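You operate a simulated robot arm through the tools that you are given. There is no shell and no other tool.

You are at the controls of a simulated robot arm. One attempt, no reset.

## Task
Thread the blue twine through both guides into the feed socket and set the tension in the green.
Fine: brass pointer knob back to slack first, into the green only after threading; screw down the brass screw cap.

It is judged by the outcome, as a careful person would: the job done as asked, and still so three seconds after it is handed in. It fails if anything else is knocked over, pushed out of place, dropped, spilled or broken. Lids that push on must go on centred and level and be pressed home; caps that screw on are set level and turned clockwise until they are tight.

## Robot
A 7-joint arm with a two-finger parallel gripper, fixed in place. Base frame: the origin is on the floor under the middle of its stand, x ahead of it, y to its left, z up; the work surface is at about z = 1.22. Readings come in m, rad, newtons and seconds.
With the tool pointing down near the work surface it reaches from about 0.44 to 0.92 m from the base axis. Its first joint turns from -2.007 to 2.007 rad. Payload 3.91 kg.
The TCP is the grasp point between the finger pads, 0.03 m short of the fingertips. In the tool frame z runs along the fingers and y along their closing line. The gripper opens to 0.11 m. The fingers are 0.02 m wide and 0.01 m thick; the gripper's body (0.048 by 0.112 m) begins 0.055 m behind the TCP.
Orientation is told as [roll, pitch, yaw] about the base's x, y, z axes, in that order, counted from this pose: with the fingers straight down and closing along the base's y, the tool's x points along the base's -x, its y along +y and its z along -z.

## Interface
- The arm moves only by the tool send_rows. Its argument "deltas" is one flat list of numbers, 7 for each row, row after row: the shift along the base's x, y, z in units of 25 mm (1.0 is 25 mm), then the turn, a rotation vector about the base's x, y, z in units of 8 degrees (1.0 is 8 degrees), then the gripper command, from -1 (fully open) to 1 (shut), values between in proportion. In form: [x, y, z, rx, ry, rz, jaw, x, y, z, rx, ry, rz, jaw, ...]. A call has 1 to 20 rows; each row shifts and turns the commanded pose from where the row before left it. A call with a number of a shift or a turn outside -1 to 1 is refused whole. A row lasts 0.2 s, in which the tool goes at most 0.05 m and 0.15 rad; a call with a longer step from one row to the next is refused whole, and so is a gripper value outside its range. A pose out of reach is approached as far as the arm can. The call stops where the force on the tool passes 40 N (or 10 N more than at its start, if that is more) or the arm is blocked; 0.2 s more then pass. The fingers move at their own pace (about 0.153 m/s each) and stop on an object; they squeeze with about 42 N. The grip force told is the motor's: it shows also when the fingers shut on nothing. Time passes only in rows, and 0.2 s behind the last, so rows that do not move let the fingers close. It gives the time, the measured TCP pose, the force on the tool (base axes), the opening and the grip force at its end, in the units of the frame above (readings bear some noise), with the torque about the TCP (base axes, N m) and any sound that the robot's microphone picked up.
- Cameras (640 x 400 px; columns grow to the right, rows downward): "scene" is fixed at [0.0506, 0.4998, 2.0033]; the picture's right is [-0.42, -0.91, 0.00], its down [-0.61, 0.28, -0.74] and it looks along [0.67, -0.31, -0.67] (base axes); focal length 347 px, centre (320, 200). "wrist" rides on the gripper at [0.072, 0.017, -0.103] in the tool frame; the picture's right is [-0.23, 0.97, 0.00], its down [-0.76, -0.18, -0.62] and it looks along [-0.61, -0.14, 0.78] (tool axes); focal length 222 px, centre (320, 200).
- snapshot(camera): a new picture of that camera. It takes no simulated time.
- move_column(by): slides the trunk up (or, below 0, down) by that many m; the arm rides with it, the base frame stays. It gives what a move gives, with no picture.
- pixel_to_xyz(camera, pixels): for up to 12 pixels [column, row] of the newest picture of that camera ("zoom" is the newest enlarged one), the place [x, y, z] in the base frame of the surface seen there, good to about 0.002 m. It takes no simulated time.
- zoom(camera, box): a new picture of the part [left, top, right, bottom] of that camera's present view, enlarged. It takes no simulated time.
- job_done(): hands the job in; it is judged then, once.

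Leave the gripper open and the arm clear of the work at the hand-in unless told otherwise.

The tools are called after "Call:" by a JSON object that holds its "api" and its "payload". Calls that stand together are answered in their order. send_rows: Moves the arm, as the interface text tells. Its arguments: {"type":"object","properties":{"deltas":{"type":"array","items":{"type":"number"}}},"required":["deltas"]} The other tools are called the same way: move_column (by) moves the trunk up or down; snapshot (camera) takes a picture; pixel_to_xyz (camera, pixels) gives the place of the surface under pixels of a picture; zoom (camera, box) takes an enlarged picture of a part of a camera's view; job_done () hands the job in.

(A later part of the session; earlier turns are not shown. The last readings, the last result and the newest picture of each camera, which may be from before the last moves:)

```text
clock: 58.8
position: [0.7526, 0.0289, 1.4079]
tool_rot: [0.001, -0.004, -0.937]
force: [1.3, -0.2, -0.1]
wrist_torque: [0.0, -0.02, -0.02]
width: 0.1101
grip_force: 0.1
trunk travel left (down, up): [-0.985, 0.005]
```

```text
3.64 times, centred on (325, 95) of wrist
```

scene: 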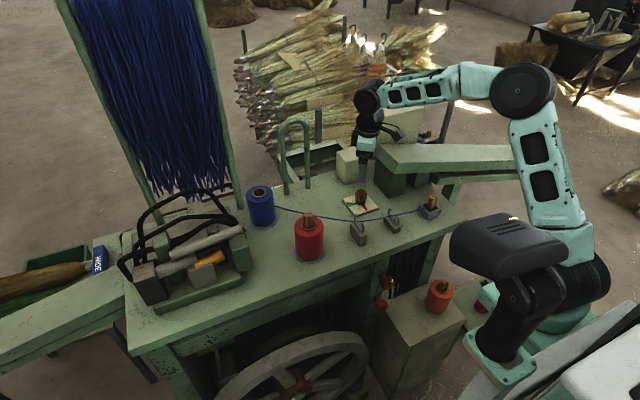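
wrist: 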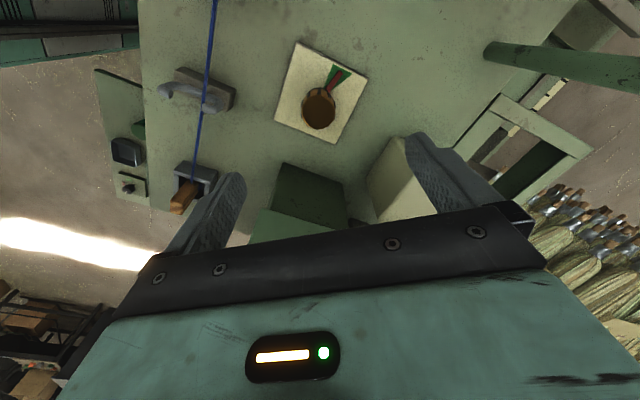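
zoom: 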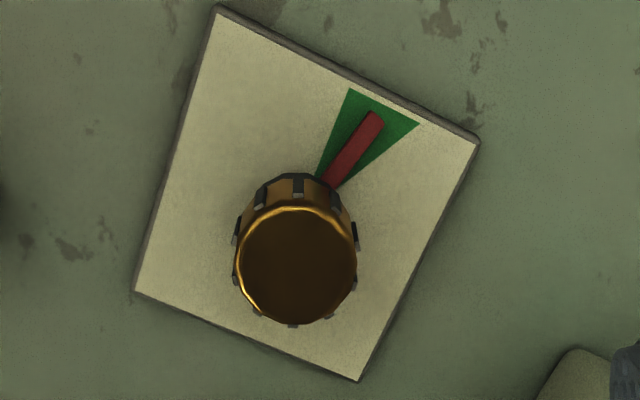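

The pointer is centred in the green. Now for the brass cap on the bench's front: I'll zoom in and measure it and its surroundings.

Call:
{"api": "zoom", "payload": {"camera": "scene", "box": [376, 268, 406, 296]}}

Call:
{"api": "pixel_to_xyz", "payload": {"camera": "zoom", "pixels": [[180, 110], [200, 140], [240, 170], [280, 180], [240, 210], [300, 210], [330, 240], [370, 260], [300, 270], [260, 280], [330, 200], [380, 220]]}}

Call:
{"api": "zoom", "payload": {"camera": "scene", "box": [340, 240, 470, 340]}}

```text
14.29 times, centred on (391, 282) of scene
```

zoom: 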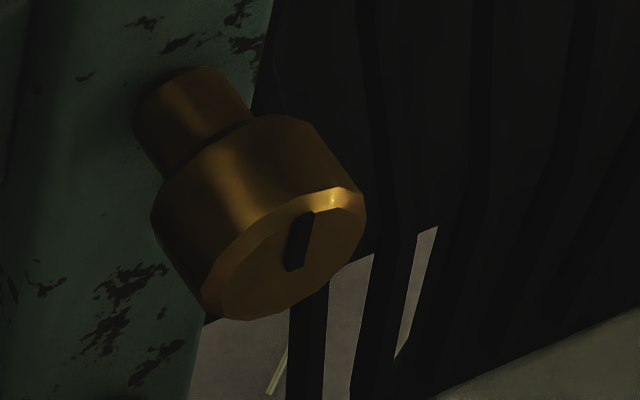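

```text
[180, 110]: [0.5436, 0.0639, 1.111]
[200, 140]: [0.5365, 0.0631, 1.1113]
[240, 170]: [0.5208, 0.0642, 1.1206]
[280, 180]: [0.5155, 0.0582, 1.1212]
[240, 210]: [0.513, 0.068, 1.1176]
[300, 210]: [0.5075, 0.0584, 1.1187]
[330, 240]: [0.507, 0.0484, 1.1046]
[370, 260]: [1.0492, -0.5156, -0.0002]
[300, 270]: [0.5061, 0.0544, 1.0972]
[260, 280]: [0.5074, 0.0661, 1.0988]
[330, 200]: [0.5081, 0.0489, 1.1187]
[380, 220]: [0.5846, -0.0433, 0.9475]
```

```text
4.00 times, centred on (405, 290) of scene
```

zoom: 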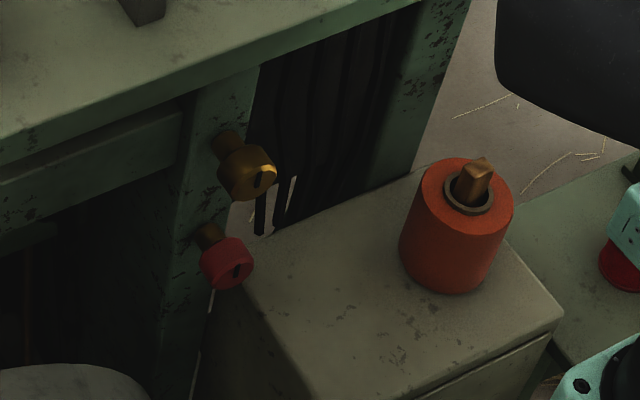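

The cap is a brass cylinder about 40 mm across, axis along x, face at x≈0.5065, centre near (y 0.057, z 1.102). To turn it the tool must point forward (+x) in front of the bench. I'll check what lies around and below the arm there.

Call:
{"api": "snapshot", "payload": {"camera": "scene"}}

Call:
{"api": "zoom", "payload": {"camera": "scene", "box": [340, 220, 640, 400]}}

Call:
{"api": "pixel_to_xyz", "payload": {"camera": "scene", "pixels": [[383, 280], [381, 303], [440, 290], [400, 330], [455, 320], [485, 300], [480, 285], [475, 310], [520, 370], [560, 380], [610, 380], [460, 345]]}}

```text
taken
```

scene: 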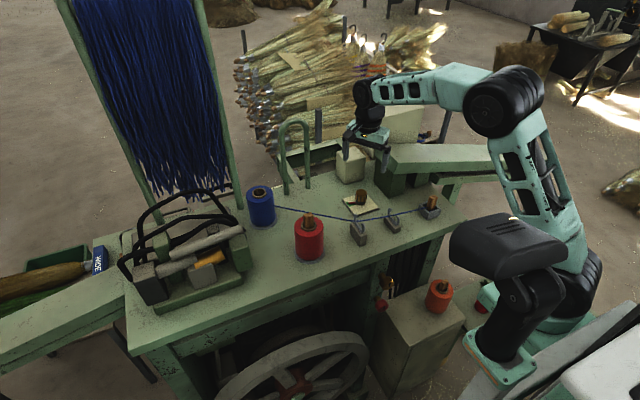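

```text
2.13 times, centred on (490, 310) of scene
```

zoom: 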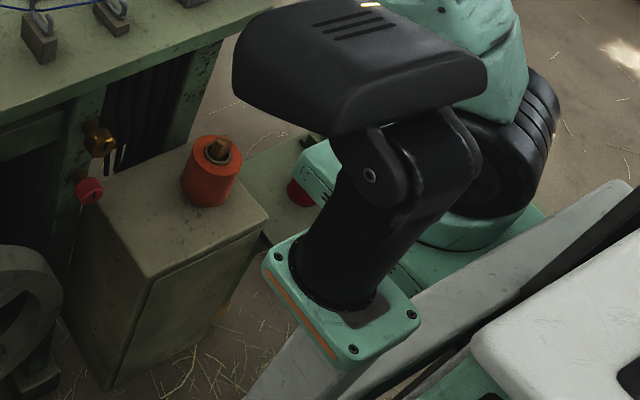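

```text
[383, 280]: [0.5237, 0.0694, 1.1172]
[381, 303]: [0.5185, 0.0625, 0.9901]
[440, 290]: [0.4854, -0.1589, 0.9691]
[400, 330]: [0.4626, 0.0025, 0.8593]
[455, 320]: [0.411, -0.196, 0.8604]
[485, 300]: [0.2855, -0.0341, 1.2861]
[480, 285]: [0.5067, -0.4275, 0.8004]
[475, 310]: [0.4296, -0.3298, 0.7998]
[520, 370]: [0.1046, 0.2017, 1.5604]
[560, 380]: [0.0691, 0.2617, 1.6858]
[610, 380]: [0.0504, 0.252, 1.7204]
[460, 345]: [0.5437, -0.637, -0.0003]
```

There is free space in front of the bench edge (x<0.55), and the red cap sits well below the brass one. I'll rise and come back over the bench to (0.46,0.057,1.50) with the tool vertical.

Call:
{"api": "send_rows", "payload": {"deltas": [0, 0, 0.92, 0, 0, 0.4, -0.2, 0, 0, 0.92, 0, 0, 0.4, -0.2, 0, 0, 0.92, 0, 0, 0.4, -0.2, 0, 0, 0.92, 0, 0, 0.4, -0.2, -0.975, 0.093, 0, 0, 0, 0.426, -0.2, -0.975, 0.093, 0, 0, 0, 0.426, -0.2, -0.975, 0.093, 0, 0, 0, 0.426, -0.2, -0.975, 0.093, 0, 0, 0, 0.426, -0.2, -0.975, 0.093, 0, 0, 0, 0.426, -0.2, -0.975, 0.093, 0, 0, 0, 0.426, -0.2, -0.975, 0.093, 0, 0, 0, 0.426, -0.2, -0.975, 0.093, 0, 0, 0, 0.426, -0.2, -0.975, 0.093, 0, 0, 0, 0.426, -0.2, -0.975, 0.093, 0, 0, 0, 0.426, -0.2, -0.975, 0.093, 0, 0, 0, 0.426, -0.2, -0.975, 0.093, 0, 0, 0, 0.426, -0.2]}}

Call:
{"api": "snapshot", "payload": {"camera": "wrist"}}

Call:
{"api": "snapshot", "payload": {"camera": "scene"}}

```text
clock: 62.2
position: [0.4576, 0.0584, 1.4988]
tool_rot: [-0.001, -0.002, 0.001]
force: [1.1, -0.4, -0.3]
wrist_torque: [0.02, 0.01, 0.0]
width: 0.0659
grip_force: 0.2
trunk travel left (down, up): [-0.985, 0.005]
```

```text
taken
```

wrist: 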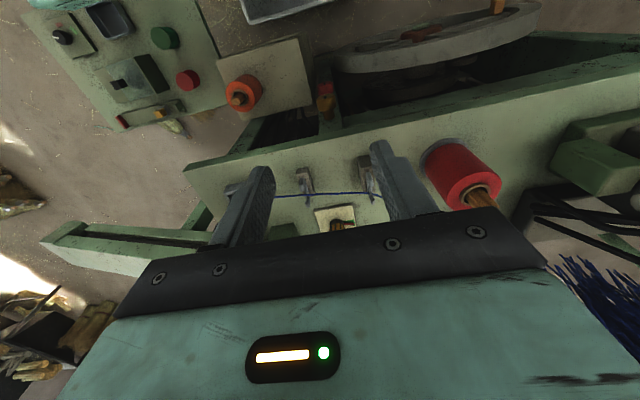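

```text
taken
```

scene: 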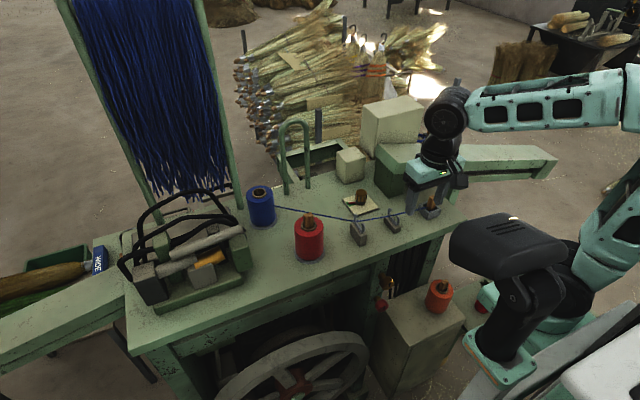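

The view shows the brass and red caps at (325,95) and a control panel off to the right side, which I'll keep clear of. I'll descend straight down in front of the bench edge to z≈1.25.

Call:
{"api": "send_rows", "payload": {"deltas": [0, 0, -0.95, 0, 0, 0, -0.2, 0, 0, -0.95, 0, 0, 0, -0.2, 0, 0, -0.95, 0, 0, 0, -0.2, 0, 0, -0.95, 0, 0, 0, -0.2, 0, 0, -0.95, 0, 0, 0, -0.2, 0, 0, -0.95, 0, 0, 0, -0.2, 0, 0, -0.95, 0, 0, 0, -0.2, 0, 0, -0.95, 0, 0, 0, -0.2, 0, 0, -0.95, 0, 0, 0, -0.2, 0, 0, -0.95, 0, 0, 0, -0.2]}}

Call:
{"api": "snapshot", "payload": {"camera": "wrist"}}

Call:
{"api": "snapshot", "payload": {"camera": "scene"}}

```text
clock: 64.4
position: [0.4585, 0.0566, 1.2611]
tool_rot: [0.0, -0.002, 0.001]
force: [-0.4, 0.6, -0.3]
wrist_torque: [0.0, 0.01, -0.03]
width: 0.0662
grip_force: 0.1
trunk travel left (down, up): [-0.985, 0.005]
```

```text
taken
```

wrist: 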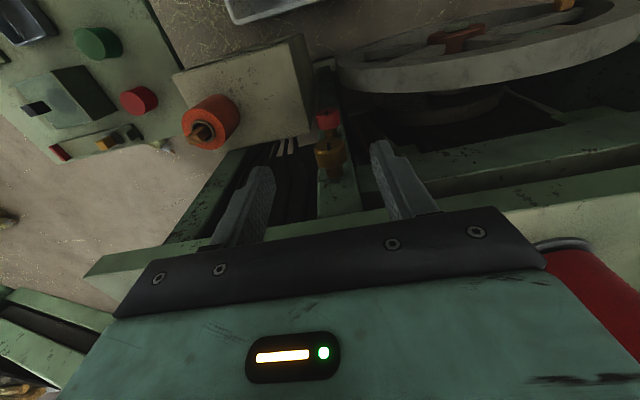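

```text
taken
```

scene: 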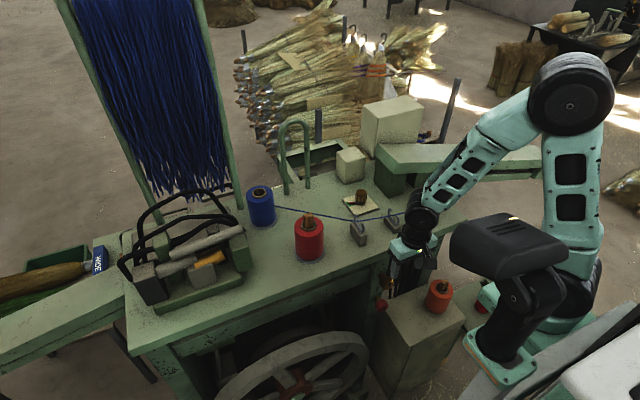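

The cap is visible at (328,155) in the wrist view. I'll zoom and measure it from here.

Call:
{"api": "zoom", "payload": {"camera": "wrist", "box": [280, 90, 380, 220]}}

Call:
{"api": "pixel_to_xyz", "payload": {"camera": "zoom", "pixels": [[345, 205], [320, 190], [375, 190], [345, 170], [345, 235], [350, 260], [365, 250], [320, 95], [320, 75], [350, 290], [310, 280], [400, 280]]}}

```text
3.08 times, centred on (330, 155) of wrist
```

zoom: 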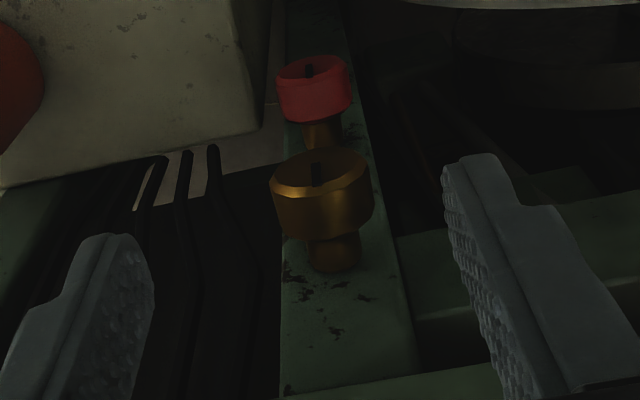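

```text
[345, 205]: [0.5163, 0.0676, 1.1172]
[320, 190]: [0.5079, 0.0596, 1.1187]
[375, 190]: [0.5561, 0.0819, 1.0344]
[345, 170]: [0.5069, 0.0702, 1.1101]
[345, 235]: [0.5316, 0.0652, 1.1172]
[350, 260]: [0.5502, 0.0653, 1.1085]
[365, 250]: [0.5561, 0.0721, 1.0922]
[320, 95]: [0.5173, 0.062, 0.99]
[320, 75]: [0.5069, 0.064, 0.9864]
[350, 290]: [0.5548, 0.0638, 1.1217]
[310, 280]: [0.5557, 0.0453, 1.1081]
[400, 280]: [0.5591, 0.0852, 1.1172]
```

I'll sample more points around the cap's rim to fit its centre and radius.

Call:
{"api": "zoom", "payload": {"camera": "wrist", "box": [310, 135, 350, 185]}}

Call:
{"api": "pixel_to_xyz", "payload": {"camera": "zoom", "pixels": [[200, 130], [240, 130], [320, 130], [400, 130], [440, 120], [460, 110], [300, 60], [200, 110], [330, 180], [420, 170], [240, 190], [350, 270]]}}

```text
8.00 times, centred on (330, 160) of wrist
```

zoom: 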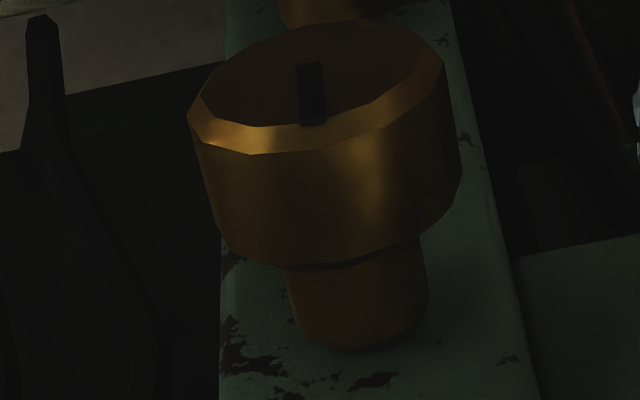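

```text
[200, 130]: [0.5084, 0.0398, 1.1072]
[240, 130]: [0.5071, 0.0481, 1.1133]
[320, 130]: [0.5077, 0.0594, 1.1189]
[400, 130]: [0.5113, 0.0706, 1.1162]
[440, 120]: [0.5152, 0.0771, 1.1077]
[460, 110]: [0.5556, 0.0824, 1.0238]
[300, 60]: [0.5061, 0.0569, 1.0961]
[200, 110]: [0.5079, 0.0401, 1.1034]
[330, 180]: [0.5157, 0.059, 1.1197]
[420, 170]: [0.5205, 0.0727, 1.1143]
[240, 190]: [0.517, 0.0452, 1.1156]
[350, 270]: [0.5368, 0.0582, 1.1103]
```

The cap axis is near (y 0.058, z 1.100) with radius about 20 mm, front face x≈0.507, back ≈0.531, and leg face x≈0.556. The slot on its face serves as a turn marker. I'll grip it from above-front with a 20° forward pitch, starting rolled -50° so I can turn about 100° clockwise per grip. First I'll set that orientation in free air.

Call:
{"api": "send_rows", "payload": {"deltas": [0, 0, 0, -0.893, 0, 0, -0.2, 0, 0, 0, -0.893, 0, 0, -0.2, 0, 0, 0, -0.893, 0, 0, -0.2, 0, 0, 0, -0.893, 0, 0, -0.2, 0, 0, 0, -0.893, 0, 0, -0.2, 0, 0, 0, -0.893, 0, 0, -0.2, 0, 0, 0, -0.893, 0, 0, -0.2, -0.1, 0, 0, 0, -0.537, 0.638, -0.2, -0.1, 0, 0, 0, -0.537, 0.638, -0.2, -0.1, 0, 0, 0, -0.537, 0.638, -0.2]}}

Call:
{"api": "snapshot", "payload": {"camera": "scene"}}

Call:
{"api": "snapshot", "payload": {"camera": "wrist"}}

```text
clock: 66.6
position: [0.4514, 0.0575, 1.2622]
tool_rot: [-0.903, -0.224, 0.274]
force: [1.0, 0.6, -0.6]
wrist_torque: [0.02, 0.0, 0.02]
width: 0.0661
grip_force: 0.2
trunk travel left (down, up): [-0.985, 0.005]
```

```text
taken
```

scene: 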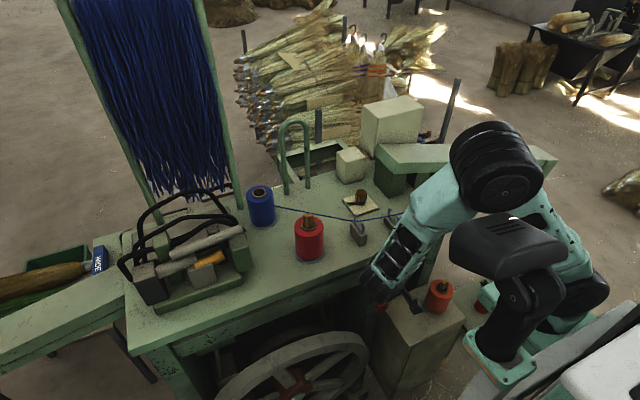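

```text
taken
```

wrist: 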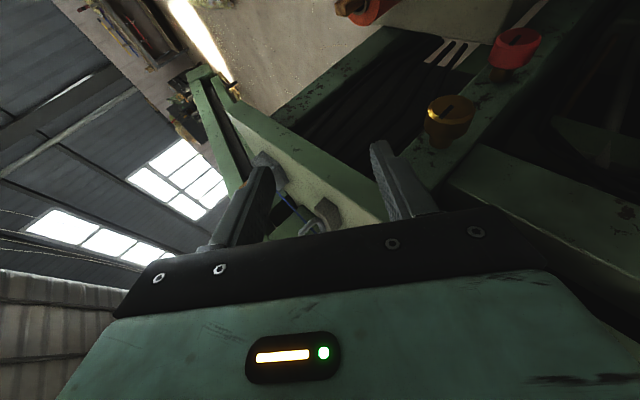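

The orientation is as planned (rolled -50°, pitched -20°). I'll lower to the cap's axis height, z≈1.100, still in front of it.

Call:
{"api": "send_rows", "payload": {"deltas": [0, 0, -0.925, 0, 0, 0, -0.2, 0, 0, -0.925, 0, 0, 0, -0.2, 0, 0, -0.925, 0, 0, 0, -0.2, 0, 0, -0.925, 0, 0, 0, -0.2, 0, 0, -0.925, 0, 0, 0, -0.2, 0, 0, -0.925, 0, 0, 0, -0.2, 0, 0, -0.925, 0, 0, 0, -0.2, 0, 0, 0, 0, 0, 0, -0.2]}}

Call:
{"api": "snapshot", "payload": {"camera": "scene"}}

Call:
{"api": "snapshot", "payload": {"camera": "wrist"}}

```text
clock: 68.4
position: [0.4494, 0.0576, 1.0982]
tool_rot: [-0.903, -0.222, 0.272]
force: [0.4, -0.1, 1.1]
wrist_torque: [0.01, 0.0, 0.02]
width: 0.0659
grip_force: 0.1
trunk travel left (down, up): [-0.985, 0.005]
```

```text
taken
```

scene: 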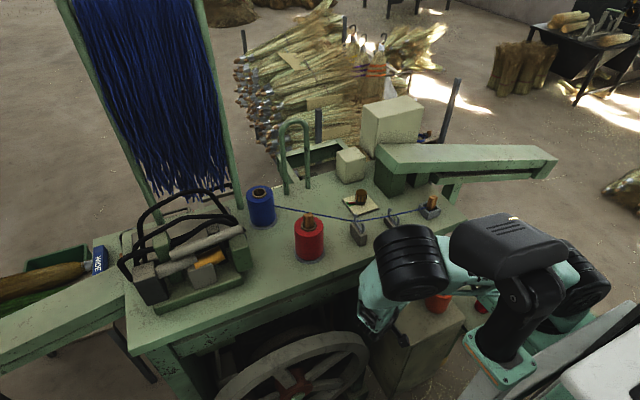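

```text
taken
```

wrist: 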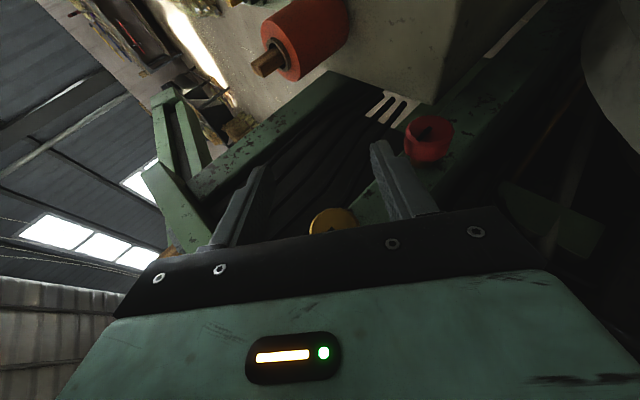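

The brass cap at (333,220) lies between the fingers. I'll check the alignment with a zoom and points.

Call:
{"api": "zoom", "payload": {"camera": "wrist", "box": [240, 110, 460, 250]}}

Call:
{"api": "pixel_to_xyz", "payload": {"camera": "wrist", "pixels": [[333, 220], [320, 220], [345, 220], [333, 212], [355, 222], [313, 225], [427, 140], [410, 150], [440, 120]]}}

```text
2.86 times, centred on (350, 180) of wrist
```

zoom: 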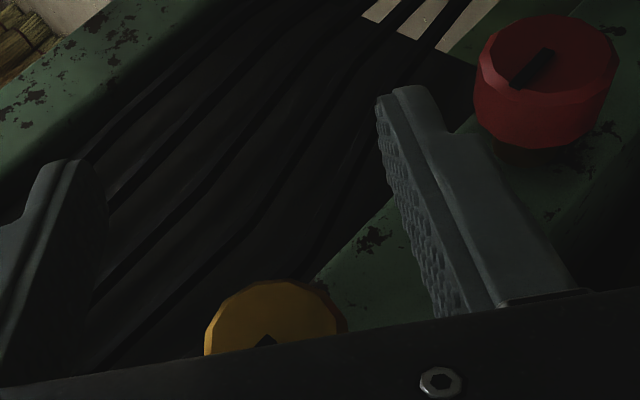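

```text
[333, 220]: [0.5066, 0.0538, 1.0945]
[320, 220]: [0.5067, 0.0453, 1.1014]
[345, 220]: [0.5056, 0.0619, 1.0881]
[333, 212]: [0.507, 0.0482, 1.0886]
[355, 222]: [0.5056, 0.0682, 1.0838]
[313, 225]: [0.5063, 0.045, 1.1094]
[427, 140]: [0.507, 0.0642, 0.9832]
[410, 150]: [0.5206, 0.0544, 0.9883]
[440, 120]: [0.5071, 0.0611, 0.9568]
```

The cap is centred between the fingers to about 1 mm. I'll slide forward 68 mm along the cap's axis so the pads straddle it.

Call:
{"api": "send_rows", "payload": {"deltas": [0.55, 0, 0.02, 0, 0, 0, -0.2, 0.55, 0, 0.02, 0, 0, 0, -0.2, 0.55, 0, 0.02, 0, 0, 0, -0.2, 0.55, 0, 0, 0, 0, 0, -0.2, 0.54, 0, 0, 0, 0, 0, -0.2, 0, 0, 0, 0, 0, 0, -0.2]}}

Call:
{"api": "snapshot", "payload": {"camera": "wrist"}}

Call:
{"api": "zoom", "payload": {"camera": "scene", "box": [340, 220, 460, 340]}}

```text
clock: 69.8
position: [0.5211, 0.0576, 1.1011]
tool_rot: [-0.904, -0.223, 0.273]
force: [0.4, -0.1, 0.6]
wrist_torque: [0.0, 0.0, -0.01]
width: 0.0657
grip_force: 0.0
trunk travel left (down, up): [-0.985, 0.005]
```

```text
taken
```

wrist: 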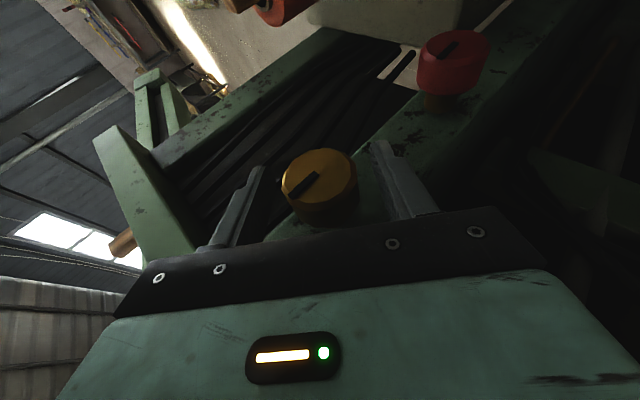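

```text
3.33 times, centred on (400, 280) of scene
```

zoom: 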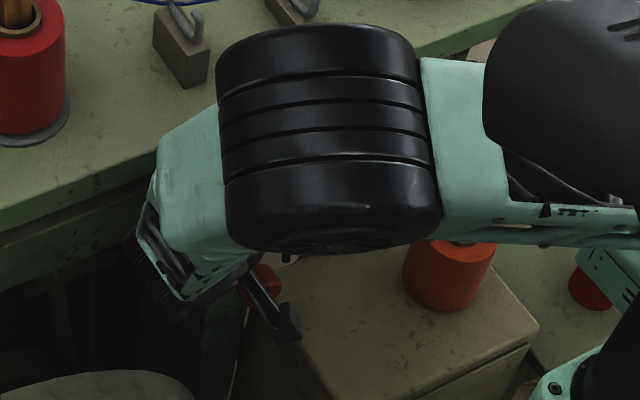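

The cap is straddled and I can see its slot. I'll close on it and check the force.

Call:
{"api": "send_rows", "payload": {"deltas": [0, 0, 0, 0, 0, 0, 0.2, 0, 0, 0, 0, 0, 0, 1, 0, 0, 0, 0, 0, 0, 1, 0, 0, 0, 0, 0, 0, 1]}}

Call:
{"api": "snapshot", "payload": {"camera": "wrist"}}

```text
clock: 70.8
position: [0.5201, 0.0581, 1.1012]
tool_rot: [-0.902, -0.222, 0.274]
force: [0.9, 6.7, -15.8]
wrist_torque: [0.03, -0.4, 0.44]
width: 0.0415
grip_force: 45.2
trunk travel left (down, up): [-0.985, 0.005]
```

```text
taken
```

wrist: 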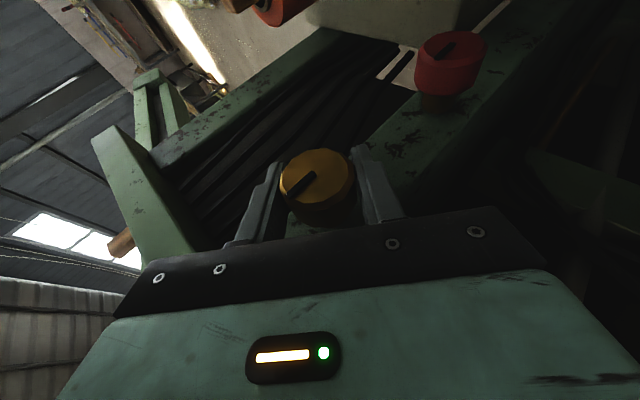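

Gripped at 41.5 mm. I'll relax the 16 N side push by a 1.5 mm shift, then turn clockwise (+x rotation) 18° and check.

Call:
{"api": "send_rows", "payload": {"deltas": [0, 0.04, -0.05, 0, 0, 0, 1, 0, 0, 0, 0.75, 0, 0, 1, 0, 0, 0, 0.75, 0, 0, 1, 0, 0, 0, 0.75, 0, 0, 1]}}

Call:
{"api": "snapshot", "payload": {"camera": "wrist"}}

```text
clock: 71.8
position: [0.5188, 0.0583, 1.0998]
tool_rot: [-0.589, -0.297, 0.189]
force: [3.7, 3.5, 9.0]
wrist_torque: [-0.01, 1.22, 0.51]
width: 0.0417
grip_force: 45.1
trunk travel left (down, up): [-0.985, 0.005]
```

```text
taken
```

wrist: 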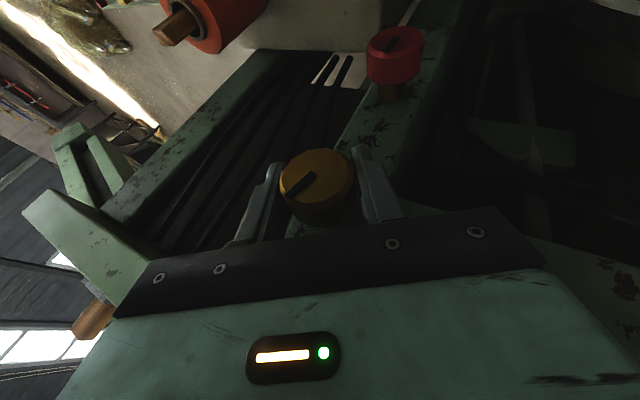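

The cap turns with the gripper and pulls it slightly forward (+3.7 N in x), as a clockwise thread should. I'll continue turning.

Call:
{"api": "send_rows", "payload": {"deltas": [0, 0, 0, 0.75, 0, 0, 1, 0, 0, 0, 0.75, 0, 0, 1, 0, 0, 0, 0.75, 0, 0, 1, 0, 0, 0, 0.75, 0, 0, 1]}}

Call:
{"api": "snapshot", "payload": {"camera": "wrist"}}

```text
clock: 72.8
position: [0.5205, 0.0582, 1.1007]
tool_rot: [-0.148, -0.349, 0.047]
force: [10.7, -2.3, 24.6]
wrist_torque: [-0.03, 0.96, 0.24]
width: 0.0415
grip_force: 45.2
trunk travel left (down, up): [-0.985, 0.005]
```

```text
taken
```

wrist: 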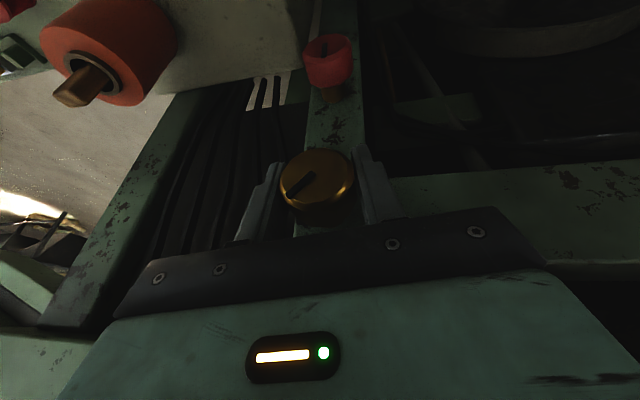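

It has turned 42°. Side forces are growing (10.7 N in x, 24.6 N in z), so I'll shift +1.5 mm in x and z and continue.

Call:
{"api": "send_rows", "payload": {"deltas": [0.05, 0, 0.06, 0, 0, 0, 1, 0.01, 0, 0, 0.7, 0, 0, 1, 0.01, 0, 0, 0.7, 0, 0, 1, 0.01, 0, 0, 0.7, 0, 0, 1, 0.01, 0, 0, 0.7, 0, 0, 1]}}

Call:
{"api": "snapshot", "payload": {"camera": "wrist"}}

```text
clock: 74.0
position: [0.5197, 0.0587, 1.101]
tool_rot: [0.263, -0.336, -0.089]
force: [-10.0, -5.4, -4.4]
wrist_torque: [-0.03, 0.9, 0.27]
width: 0.0418
grip_force: 44.9
trunk travel left (down, up): [-0.985, 0.005]
```

```text
taken
```

wrist: 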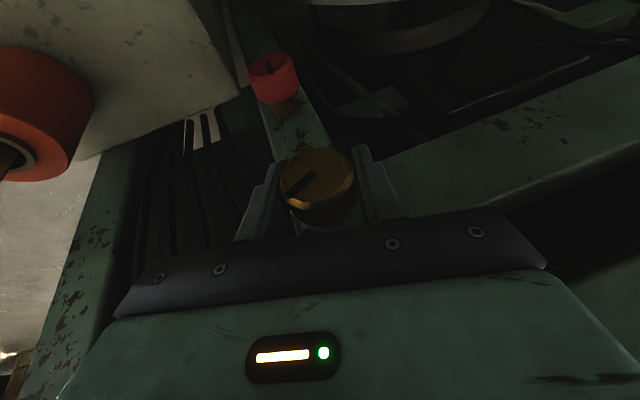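

It has turned 64°. The x force reversed to -10 N, so the advance per turn is small. I'll back 1 mm and continue to about +50°.

Call:
{"api": "send_rows", "payload": {"deltas": [-0.05, -0.02, -0.01, 0.7, 0, 0, 1, 0, 0, 0, 0.7, 0, 0, 1, 0, 0, 0, 0.7, 0, 0, 1, 0, 0, 0, 0.7, 0, 0, 1]}}

Call:
{"api": "snapshot", "payload": {"camera": "wrist"}}

```text
clock: 75.0
position: [0.5195, 0.0583, 1.1003]
tool_rot: [0.671, -0.279, -0.217]
force: [-10.7, -10.8, -3.9]
wrist_torque: [-0.01, 0.18, 1.33]
width: 0.042
grip_force: 45.2
trunk travel left (down, up): [-0.985, 0.005]
```

```text
taken
```

wrist: 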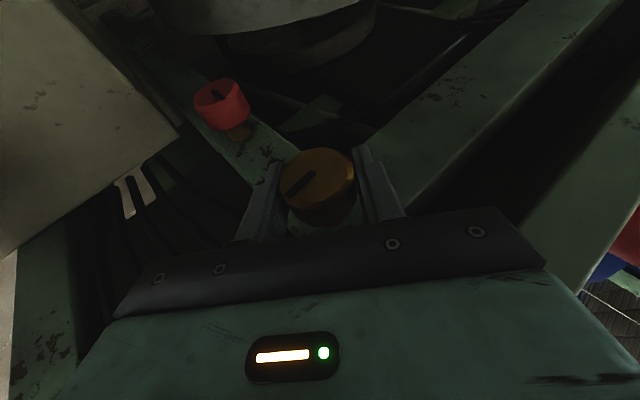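

It has turned 87° with no rotational resistance. I'll go another 18°, then regrip.

Call:
{"api": "send_rows", "payload": {"deltas": [-0.02, -0.04, 0, 0.75, 0, 0, 1, 0, 0, 0, 0.75, 0, 0, 1, 0, 0, 0, 0.75, 0, 0, 1]}}

Call:
{"api": "snapshot", "payload": {"camera": "wrist"}}

Call:
{"api": "zoom", "payload": {"camera": "wrist", "box": [230, 130, 410, 250]}}

Call:
{"api": "pixel_to_xyz", "payload": {"camera": "zoom", "pixels": [[280, 130], [320, 120], [350, 110], [300, 200], [350, 200], [300, 100], [200, 100], [150, 60]]}}

```text
clock: 75.8
position: [0.5205, 0.0574, 1.1015]
tool_rot: [0.983, -0.198, -0.289]
force: [-6.2, -2.0, -16.6]
wrist_torque: [-0.02, -0.18, 0.44]
width: 0.0413
grip_force: 45.0
trunk travel left (down, up): [-0.985, 0.005]
```

```text
taken
```

wrist: 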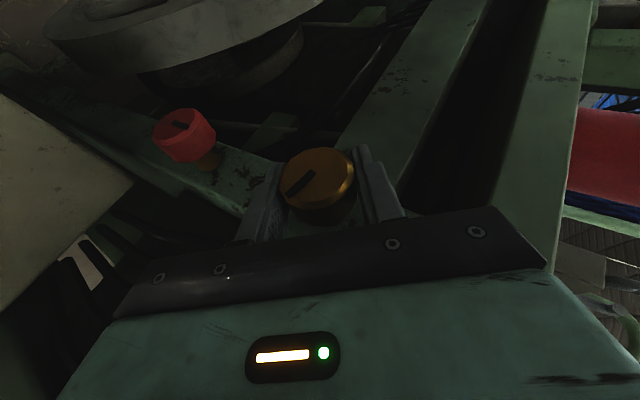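

```text
3.33 times, centred on (320, 190) of wrist
```

zoom: 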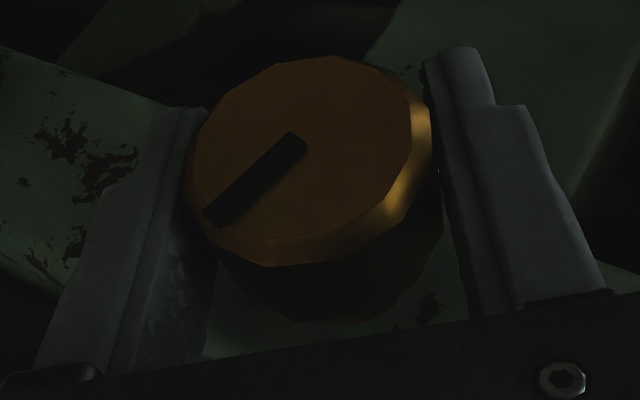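

```text
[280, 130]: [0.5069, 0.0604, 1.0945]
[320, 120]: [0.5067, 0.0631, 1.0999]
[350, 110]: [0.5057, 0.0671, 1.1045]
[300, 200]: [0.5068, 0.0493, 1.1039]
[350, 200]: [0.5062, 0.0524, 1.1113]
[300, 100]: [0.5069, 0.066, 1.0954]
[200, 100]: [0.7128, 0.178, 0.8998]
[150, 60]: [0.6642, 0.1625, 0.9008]
```

The cap has turned about 105° clockwise with the gripper, freely, and shows no measurable advance yet. It needs more turns, so I'll open, rotate back to about -75° around the cap, and regrip.

Call:
{"api": "send_rows", "payload": {"deltas": [0, 0, 0, 0, 0, 0, 0.1, 0, 0.02, -0.03, 0, 0, 0, -0.2, 0, 0, 0, -0.9, 0, 0, -0.2, 0, 0, 0, -0.9, 0, 0, -0.2, 0, 0, 0, -0.9, 0, 0, -0.2, 0, 0, 0, -0.9, 0, 0, -0.2, 0, 0, 0, -0.9, 0, 0, -0.2, 0, 0, 0, -0.9, 0, 0, -0.2, 0, 0, 0, -0.9, 0, 0, -0.2, 0, 0, 0, -0.9, 0, 0, -0.2, 0, 0, 0, -0.9, 0, 0, -0.2, 0, 0, 0, -0.9, 0, 0, -0.2, 0, 0, 0, -0.9, 0, 0, -0.2, 0, 0, 0, -0.9, 0, 0, -0.2, 0, 0, 0, -0.9, 0, 0, -0.2, 0, 0, 0, -0.9, 0, 0, -0.2, 0, 0, 0, -0.9, 0, 0, -0.2]}}

Call:
{"api": "snapshot", "payload": {"camera": "wrist"}}

Call:
{"api": "snapshot", "payload": {"camera": "scene"}}

```text
clock: 79.4
position: [0.5147, 0.067, 1.1202]
tool_rot: [-0.864, -0.211, 0.205]
force: [-0.6, 0.0, -0.3]
wrist_torque: [0.0, 0.0, 0.02]
width: 0.066
grip_force: 0.1
trunk travel left (down, up): [-0.985, 0.005]
```

```text
taken
```

wrist: 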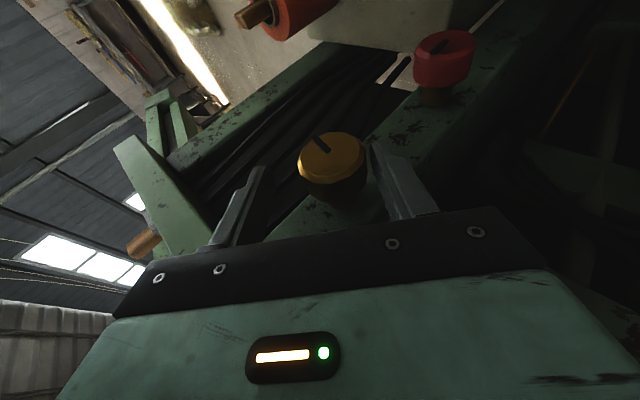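

```text
taken
```

scene: 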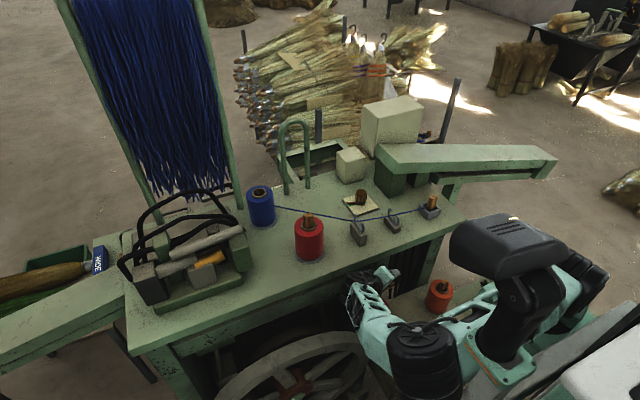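

The arm lags behind the command and the elbow has swung low to the left side. I'll wait a moment, then re-read the pose and check the elbow's clearance.

Call:
{"api": "send_rows", "payload": {"deltas": [0, 0, 0, 0, 0, 0, -0.2, 0, 0, 0, 0, 0, 0, -0.2, 0, 0, 0, 0, 0, 0, -0.2]}}

Call:
{"api": "snapshot", "payload": {"camera": "scene"}}

Call:
{"api": "zoom", "payload": {"camera": "scene", "box": [320, 230, 520, 400]}}

Call:
{"api": "snapshot", "payload": {"camera": "wrist"}}

```text
clock: 80.2
position: [0.5154, 0.0665, 1.1173]
tool_rot: [-0.864, -0.209, 0.207]
force: [-0.1, 0.1, 0.2]
wrist_torque: [0.0, -0.01, -0.01]
width: 0.0659
grip_force: 0.0
trunk travel left (down, up): [-0.985, 0.005]
```

```text
taken
```

scene: 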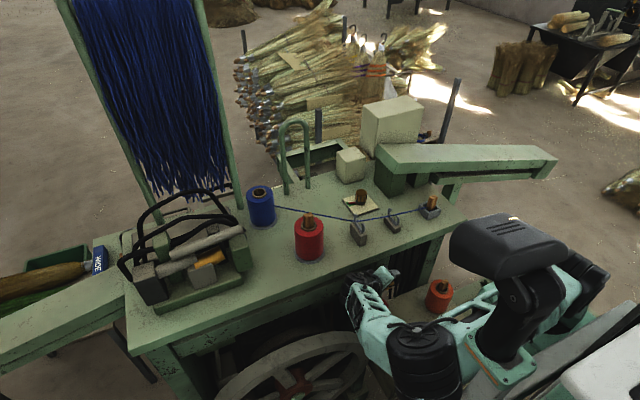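

```text
2.35 times, centred on (420, 315) of scene
```

zoom: 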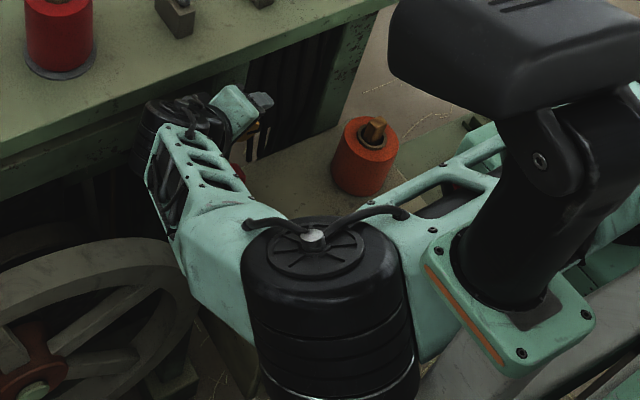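

```text
taken
```

wrist: 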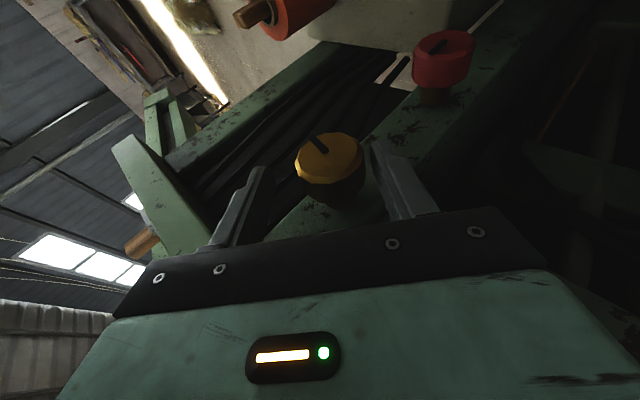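

Call:
{"api": "pixel_to_xyz", "payload": {"camera": "scene", "pixels": [[425, 340], [425, 375], [400, 330], [375, 320], [355, 300], [365, 280], [385, 280], [460, 330], [480, 310], [345, 340], [360, 350], [400, 370]]}}

Call:
{"api": "pixel_to_xyz", "payload": {"camera": "wrist", "pixels": [[330, 150], [310, 160], [350, 160], [325, 140], [300, 165], [360, 155], [330, 175]]}}

```text
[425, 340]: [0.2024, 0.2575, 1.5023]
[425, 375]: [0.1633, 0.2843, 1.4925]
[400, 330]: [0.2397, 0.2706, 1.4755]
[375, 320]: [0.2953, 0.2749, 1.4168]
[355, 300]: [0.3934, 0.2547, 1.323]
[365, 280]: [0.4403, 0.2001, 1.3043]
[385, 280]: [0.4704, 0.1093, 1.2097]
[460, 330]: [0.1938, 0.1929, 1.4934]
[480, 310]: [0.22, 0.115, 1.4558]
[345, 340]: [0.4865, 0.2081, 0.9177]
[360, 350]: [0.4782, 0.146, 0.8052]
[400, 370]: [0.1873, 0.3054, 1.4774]
```

```text
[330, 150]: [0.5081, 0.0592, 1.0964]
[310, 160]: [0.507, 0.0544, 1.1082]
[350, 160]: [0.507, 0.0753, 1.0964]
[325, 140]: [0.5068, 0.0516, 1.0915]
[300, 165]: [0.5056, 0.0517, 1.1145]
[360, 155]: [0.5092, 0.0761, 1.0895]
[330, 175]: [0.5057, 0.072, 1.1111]
```

The elbow has swung against the robot's own neck, so the arm cannot reach -75° this way. I'll command the roll back toward -45° and let the arm settle.

Call:
{"api": "send_rows", "payload": {"deltas": [0, 0, 0, 0.8, 0, 0, -0.2, 0, 0, 0, 0.8, 0, 0, -0.2, 0, 0, 0, 0.8, 0, 0, -0.2, 0, 0, 0, 0.8, 0, 0, -0.2, 0, 0, 0, 0, 0, 0, -0.2, 0, 0, 0, 0, 0, 0, -0.2]}}

Call:
{"api": "snapshot", "payload": {"camera": "scene"}}

Call:
{"api": "snapshot", "payload": {"camera": "wrist"}}

```text
clock: 81.6
position: [0.5188, 0.057, 1.1007]
tool_rot: [-0.508, -0.308, 0.168]
force: [0.5, -0.1, 0.5]
wrist_torque: [0.02, 0.0, -0.01]
width: 0.066
grip_force: 0.1
trunk travel left (down, up): [-0.985, 0.005]
```

```text
taken
```

scene: 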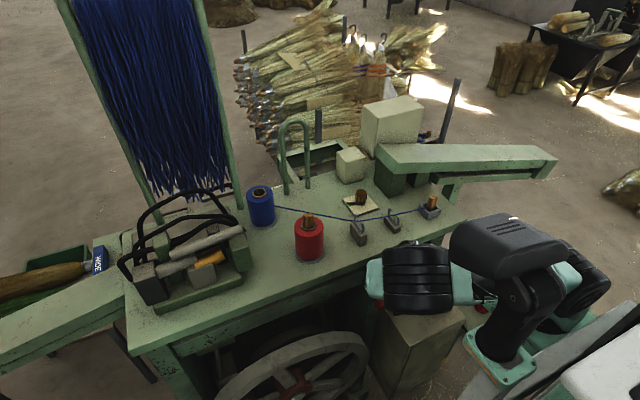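

```text
taken
```

wrist: 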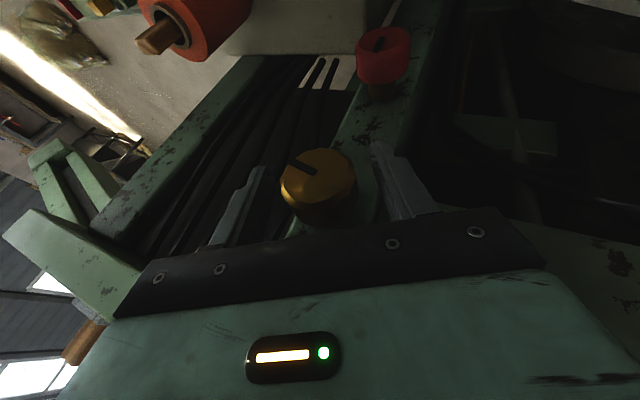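

The elbow is back in its good position and the gripper straddles the cap at about -28°. I'll roll back to about -49°, which was fine before, then close.

Call:
{"api": "send_rows", "payload": {"deltas": [0, 0, 0, -0.9, 0, 0, -0.2, 0, 0, 0, -0.9, 0, 0, -0.2, 0, 0, 0, -0.85, 0, 0, -0.2, 0, 0.04, 0, 0, 0, 0, -0.2]}}

Call:
{"api": "snapshot", "payload": {"camera": "wrist"}}

Call:
{"api": "zoom", "payload": {"camera": "scene", "box": [320, 230, 520, 400]}}

```text
clock: 82.6
position: [0.52, 0.0587, 1.1016]
tool_rot: [-0.883, -0.229, 0.269]
force: [0.2, 1.3, 0.9]
wrist_torque: [0.0, -0.03, 0.01]
width: 0.0658
grip_force: 0.0
trunk travel left (down, up): [-0.985, 0.005]
```

```text
taken
```

wrist: 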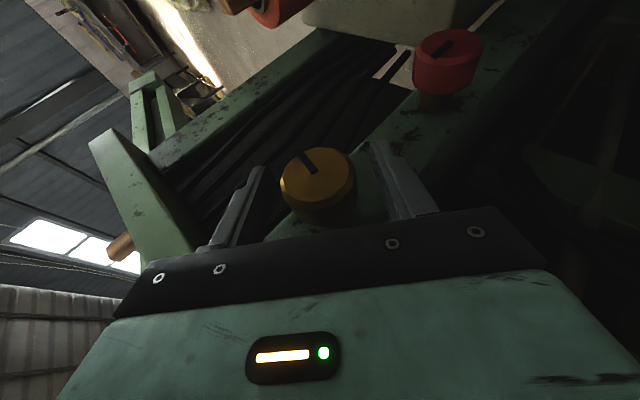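

```text
2.35 times, centred on (420, 315) of scene
```

zoom: 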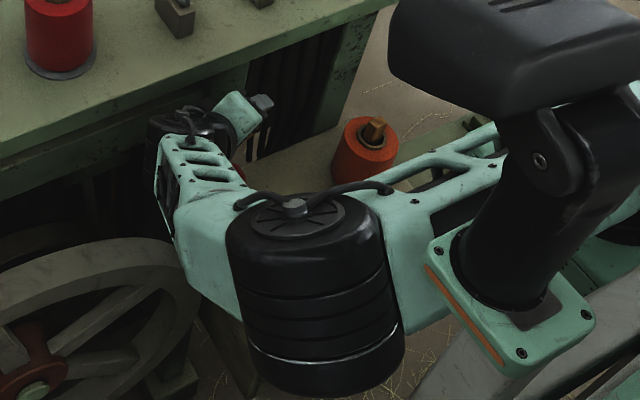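

The pose is reached at -49°. I'll close and turn clockwise 24°, checking forces.

Call:
{"api": "send_rows", "payload": {"deltas": [0, 0, 0, 0, 0, 0, 0.2, 0, 0, 0, 0, 0, 0, 1, 0, 0, 0, 0, 0, 0, 1, 0, 0, 0, 0, 0, 0, 1, 0, 0, 0, 0.75, 0, 0, 1, 0, 0, 0, 0.75, 0, 0, 1, 0, 0, 0, 0.75, 0, 0, 1, 0, 0, 0, 0.75, 0, 0, 1]}}

Call:
{"api": "snapshot", "payload": {"camera": "wrist"}}

```text
clock: 84.4
position: [0.5195, 0.058, 1.1023]
tool_rot: [-0.458, -0.318, 0.152]
force: [2.3, 4.0, 10.8]
wrist_torque: [-0.03, 1.22, -0.23]
width: 0.0415
grip_force: 44.7
trunk travel left (down, up): [-0.985, 0.005]
```

```text
taken
```

wrist: 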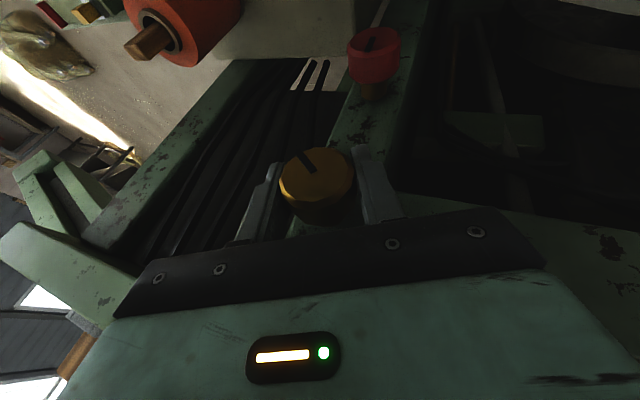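

Turning well. I'll continue 42° more with a small z relief.

Call:
{"api": "send_rows", "payload": {"deltas": [0, 0, 0.03, 0.75, 0, 0, 1, 0, 0, 0.01, 0.75, 0, 0, 1, 0, 0, 0, 0.75, 0, 0, 1, 0, 0, 0, 0.75, 0, 0, 1, 0, 0, 0, 0.75, 0, 0, 1, 0, 0, 0, 0.75, 0, 0, 1, 0, 0, 0, 0.75, 0, 0, 1]}}

Call:
{"api": "snapshot", "payload": {"camera": "wrist"}}

```text
clock: 86.0
position: [0.5191, 0.0569, 1.1024]
tool_rot: [0.318, -0.336, -0.111]
force: [7.3, -10.7, 7.2]
wrist_torque: [-0.01, -0.04, 0.59]
width: 0.0412
grip_force: 45.4
trunk travel left (down, up): [-0.985, 0.005]
```

```text
taken
```

wrist: 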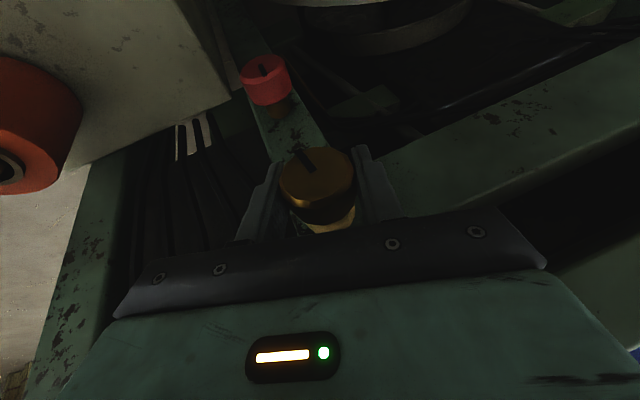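

It has turned 66° in this grip. I'll continue 40° more with small reliefs.

Call:
{"api": "send_rows", "payload": {"deltas": [0.02, -0.04, 0, 0.8, 0, 0, 1, 0, 0, 0, 0.8, 0, 0, 1, 0, 0, 0, 0.8, 0, 0, 1, 0, 0, 0, 0.8, 0, 0, 1, 0, 0, 0, 0.8, 0, 0, 1]}}

Call:
{"api": "snapshot", "payload": {"camera": "wrist"}}

```text
clock: 87.2
position: [0.5201, 0.0567, 1.1014]
tool_rot: [0.886, -0.225, -0.273]
force: [-2.3, -16.4, -7.8]
wrist_torque: [-1.06, 0.06, 0.2]
width: 0.0414
grip_force: 45.0
trunk travel left (down, up): [-0.985, 0.005]
```

```text
taken
```

wrist: 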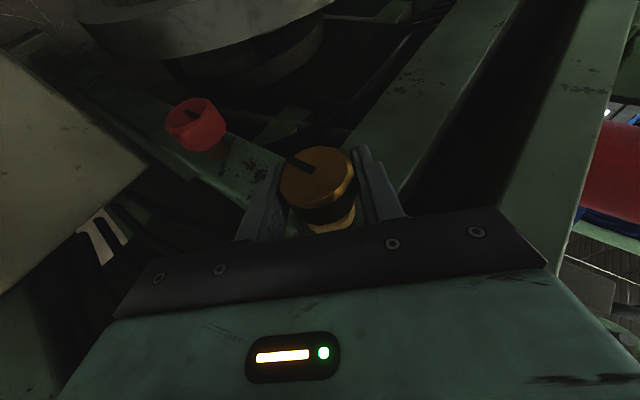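

There is now a -1.06 N m torque against the turn, and the slot has shifted relative to the fingers. The cap has become tight. I'll zoom to confirm.

Call:
{"api": "zoom", "payload": {"camera": "wrist", "box": [230, 130, 410, 250]}}

Call:
{"api": "pixel_to_xyz", "payload": {"camera": "zoom", "pixels": [[280, 180], [320, 130], [350, 150], [300, 200], [350, 200], [250, 150], [330, 290], [370, 310], [360, 330], [340, 330], [220, 130], [260, 160]]}}

```text
3.33 times, centred on (320, 190) of wrist
```

zoom: 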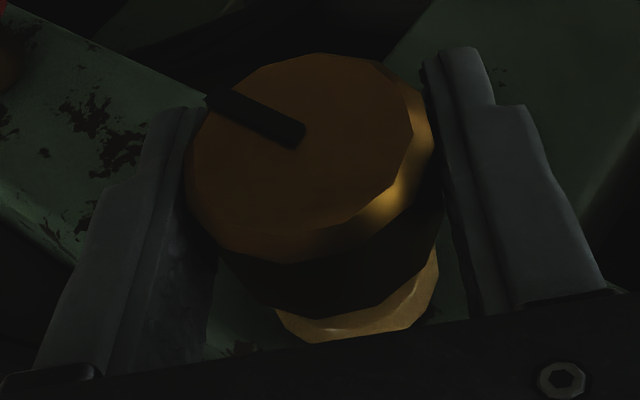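

```text
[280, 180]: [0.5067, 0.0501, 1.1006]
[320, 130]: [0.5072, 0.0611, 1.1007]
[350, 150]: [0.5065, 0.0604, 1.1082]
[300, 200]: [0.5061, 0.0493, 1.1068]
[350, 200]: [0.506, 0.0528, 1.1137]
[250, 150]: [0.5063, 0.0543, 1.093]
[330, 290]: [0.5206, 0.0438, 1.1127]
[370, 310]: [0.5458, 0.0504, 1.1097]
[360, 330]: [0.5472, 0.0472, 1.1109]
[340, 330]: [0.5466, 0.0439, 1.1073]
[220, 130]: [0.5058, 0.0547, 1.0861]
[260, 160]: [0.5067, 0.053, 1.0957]
```

The torque of -1.06 N m looks like the grip's slip limit. I'll turn 10° more to confirm the cap holds still.

Call:
{"api": "send_rows", "payload": {"deltas": [0, -0.03, -0.02, 0.6, 0, 0, 1, 0, 0, 0, 0.6, 0, 0, 1]}}

Call:
{"api": "zoom", "payload": {"camera": "wrist", "box": [230, 130, 410, 250]}}

```text
clock: 87.8
position: [0.5205, 0.0566, 1.1022]
tool_rot: [1.054, -0.176, -0.304]
force: [-4.8, -12.2, -12.9]
wrist_torque: [-0.4, -0.02, 0.57]
width: 0.0417
grip_force: 44.9
trunk travel left (down, up): [-0.985, 0.005]
```

```text
3.33 times, centred on (320, 190) of wrist
```

zoom: 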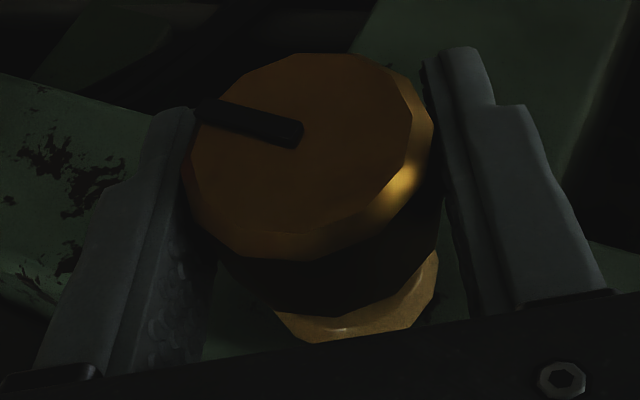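

Call:
{"api": "pixel_to_xyz", "payload": {"camera": "zoom", "pixels": [[205, 110], [230, 117], [260, 124], [290, 131], [310, 160]]}}

Call:
{"api": "send_rows", "payload": {"deltas": [0, 0, 0, 0.7, 0, 0, 1, 0, 0, 0, 0.7, 0, 0, 1]}}

Call:
{"api": "zoom", "payload": {"camera": "wrist", "box": [230, 130, 410, 250]}}

```text
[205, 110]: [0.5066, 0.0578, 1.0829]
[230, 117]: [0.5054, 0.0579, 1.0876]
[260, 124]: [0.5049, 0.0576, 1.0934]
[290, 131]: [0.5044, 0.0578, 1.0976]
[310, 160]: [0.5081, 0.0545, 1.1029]
```

```text
clock: 88.4
position: [0.5209, 0.0565, 1.1012]
tool_rot: [1.241, -0.118, -0.333]
force: [-6.6, -15.6, -11.1]
wrist_torque: [-0.98, 0.05, -0.35]
width: 0.0416
grip_force: 45.2
trunk travel left (down, up): [-0.985, 0.005]
```

```text
3.33 times, centred on (320, 190) of wrist
```

zoom: 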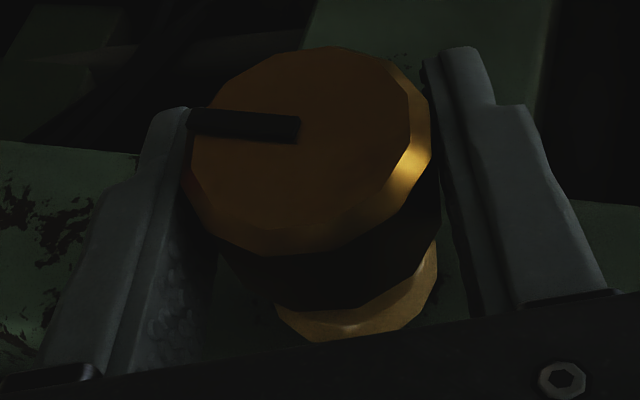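

The slot now points straight down and stays there while the fingers slip at about 1 N m. It started pointing up, so the cap turned 180° clockwise and is tight. I'll open, roll back around the cap to about -45° without touching it, and then retreat.

Call:
{"api": "send_rows", "payload": {"deltas": [0, 0, 0, 0, 0, 0, 0.1, 0, 0.04, -0.02, 0, 0, 0, -0.2, 0, 0, 0, -0.9, 0, 0, -0.2, 0, 0, 0, -0.9, 0, 0, -0.2, 0, 0, 0, -0.9, 0, 0, -0.2, 0, 0, 0, -0.9, 0, 0, -0.2, 0, 0, 0, -0.9, 0, 0, -0.2, 0, 0, 0, -0.9, 0, 0, -0.2, 0, 0, 0, -0.9, 0, 0, -0.2, 0, 0, 0, -0.9, 0, 0, -0.2]}}

Call:
{"api": "snapshot", "payload": {"camera": "wrist"}}

Call:
{"api": "snapshot", "payload": {"camera": "scene"}}

```text
clock: 90.6
position: [0.5211, 0.0578, 1.0998]
tool_rot: [0.229, -0.342, -0.079]
force: [-0.1, -0.8, -0.4]
wrist_torque: [0.06, 0.02, 0.03]
width: 0.0658
grip_force: 0.1
trunk travel left (down, up): [-0.985, 0.005]
```

```text
taken
```

wrist: 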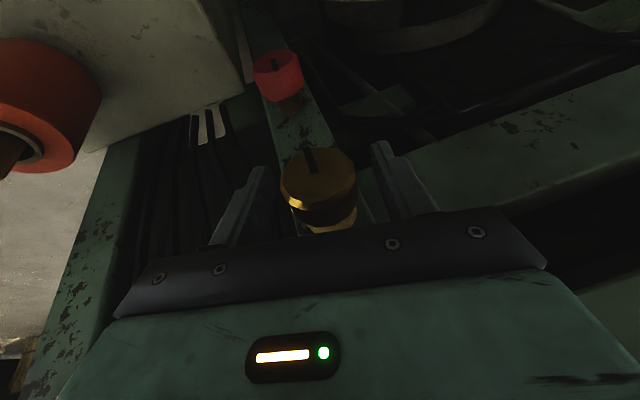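

```text
taken
```

scene: 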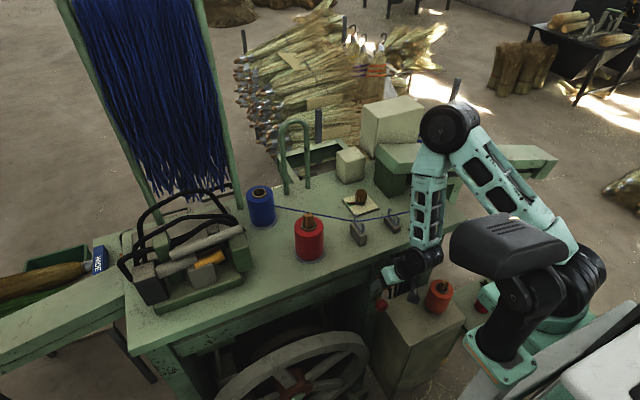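

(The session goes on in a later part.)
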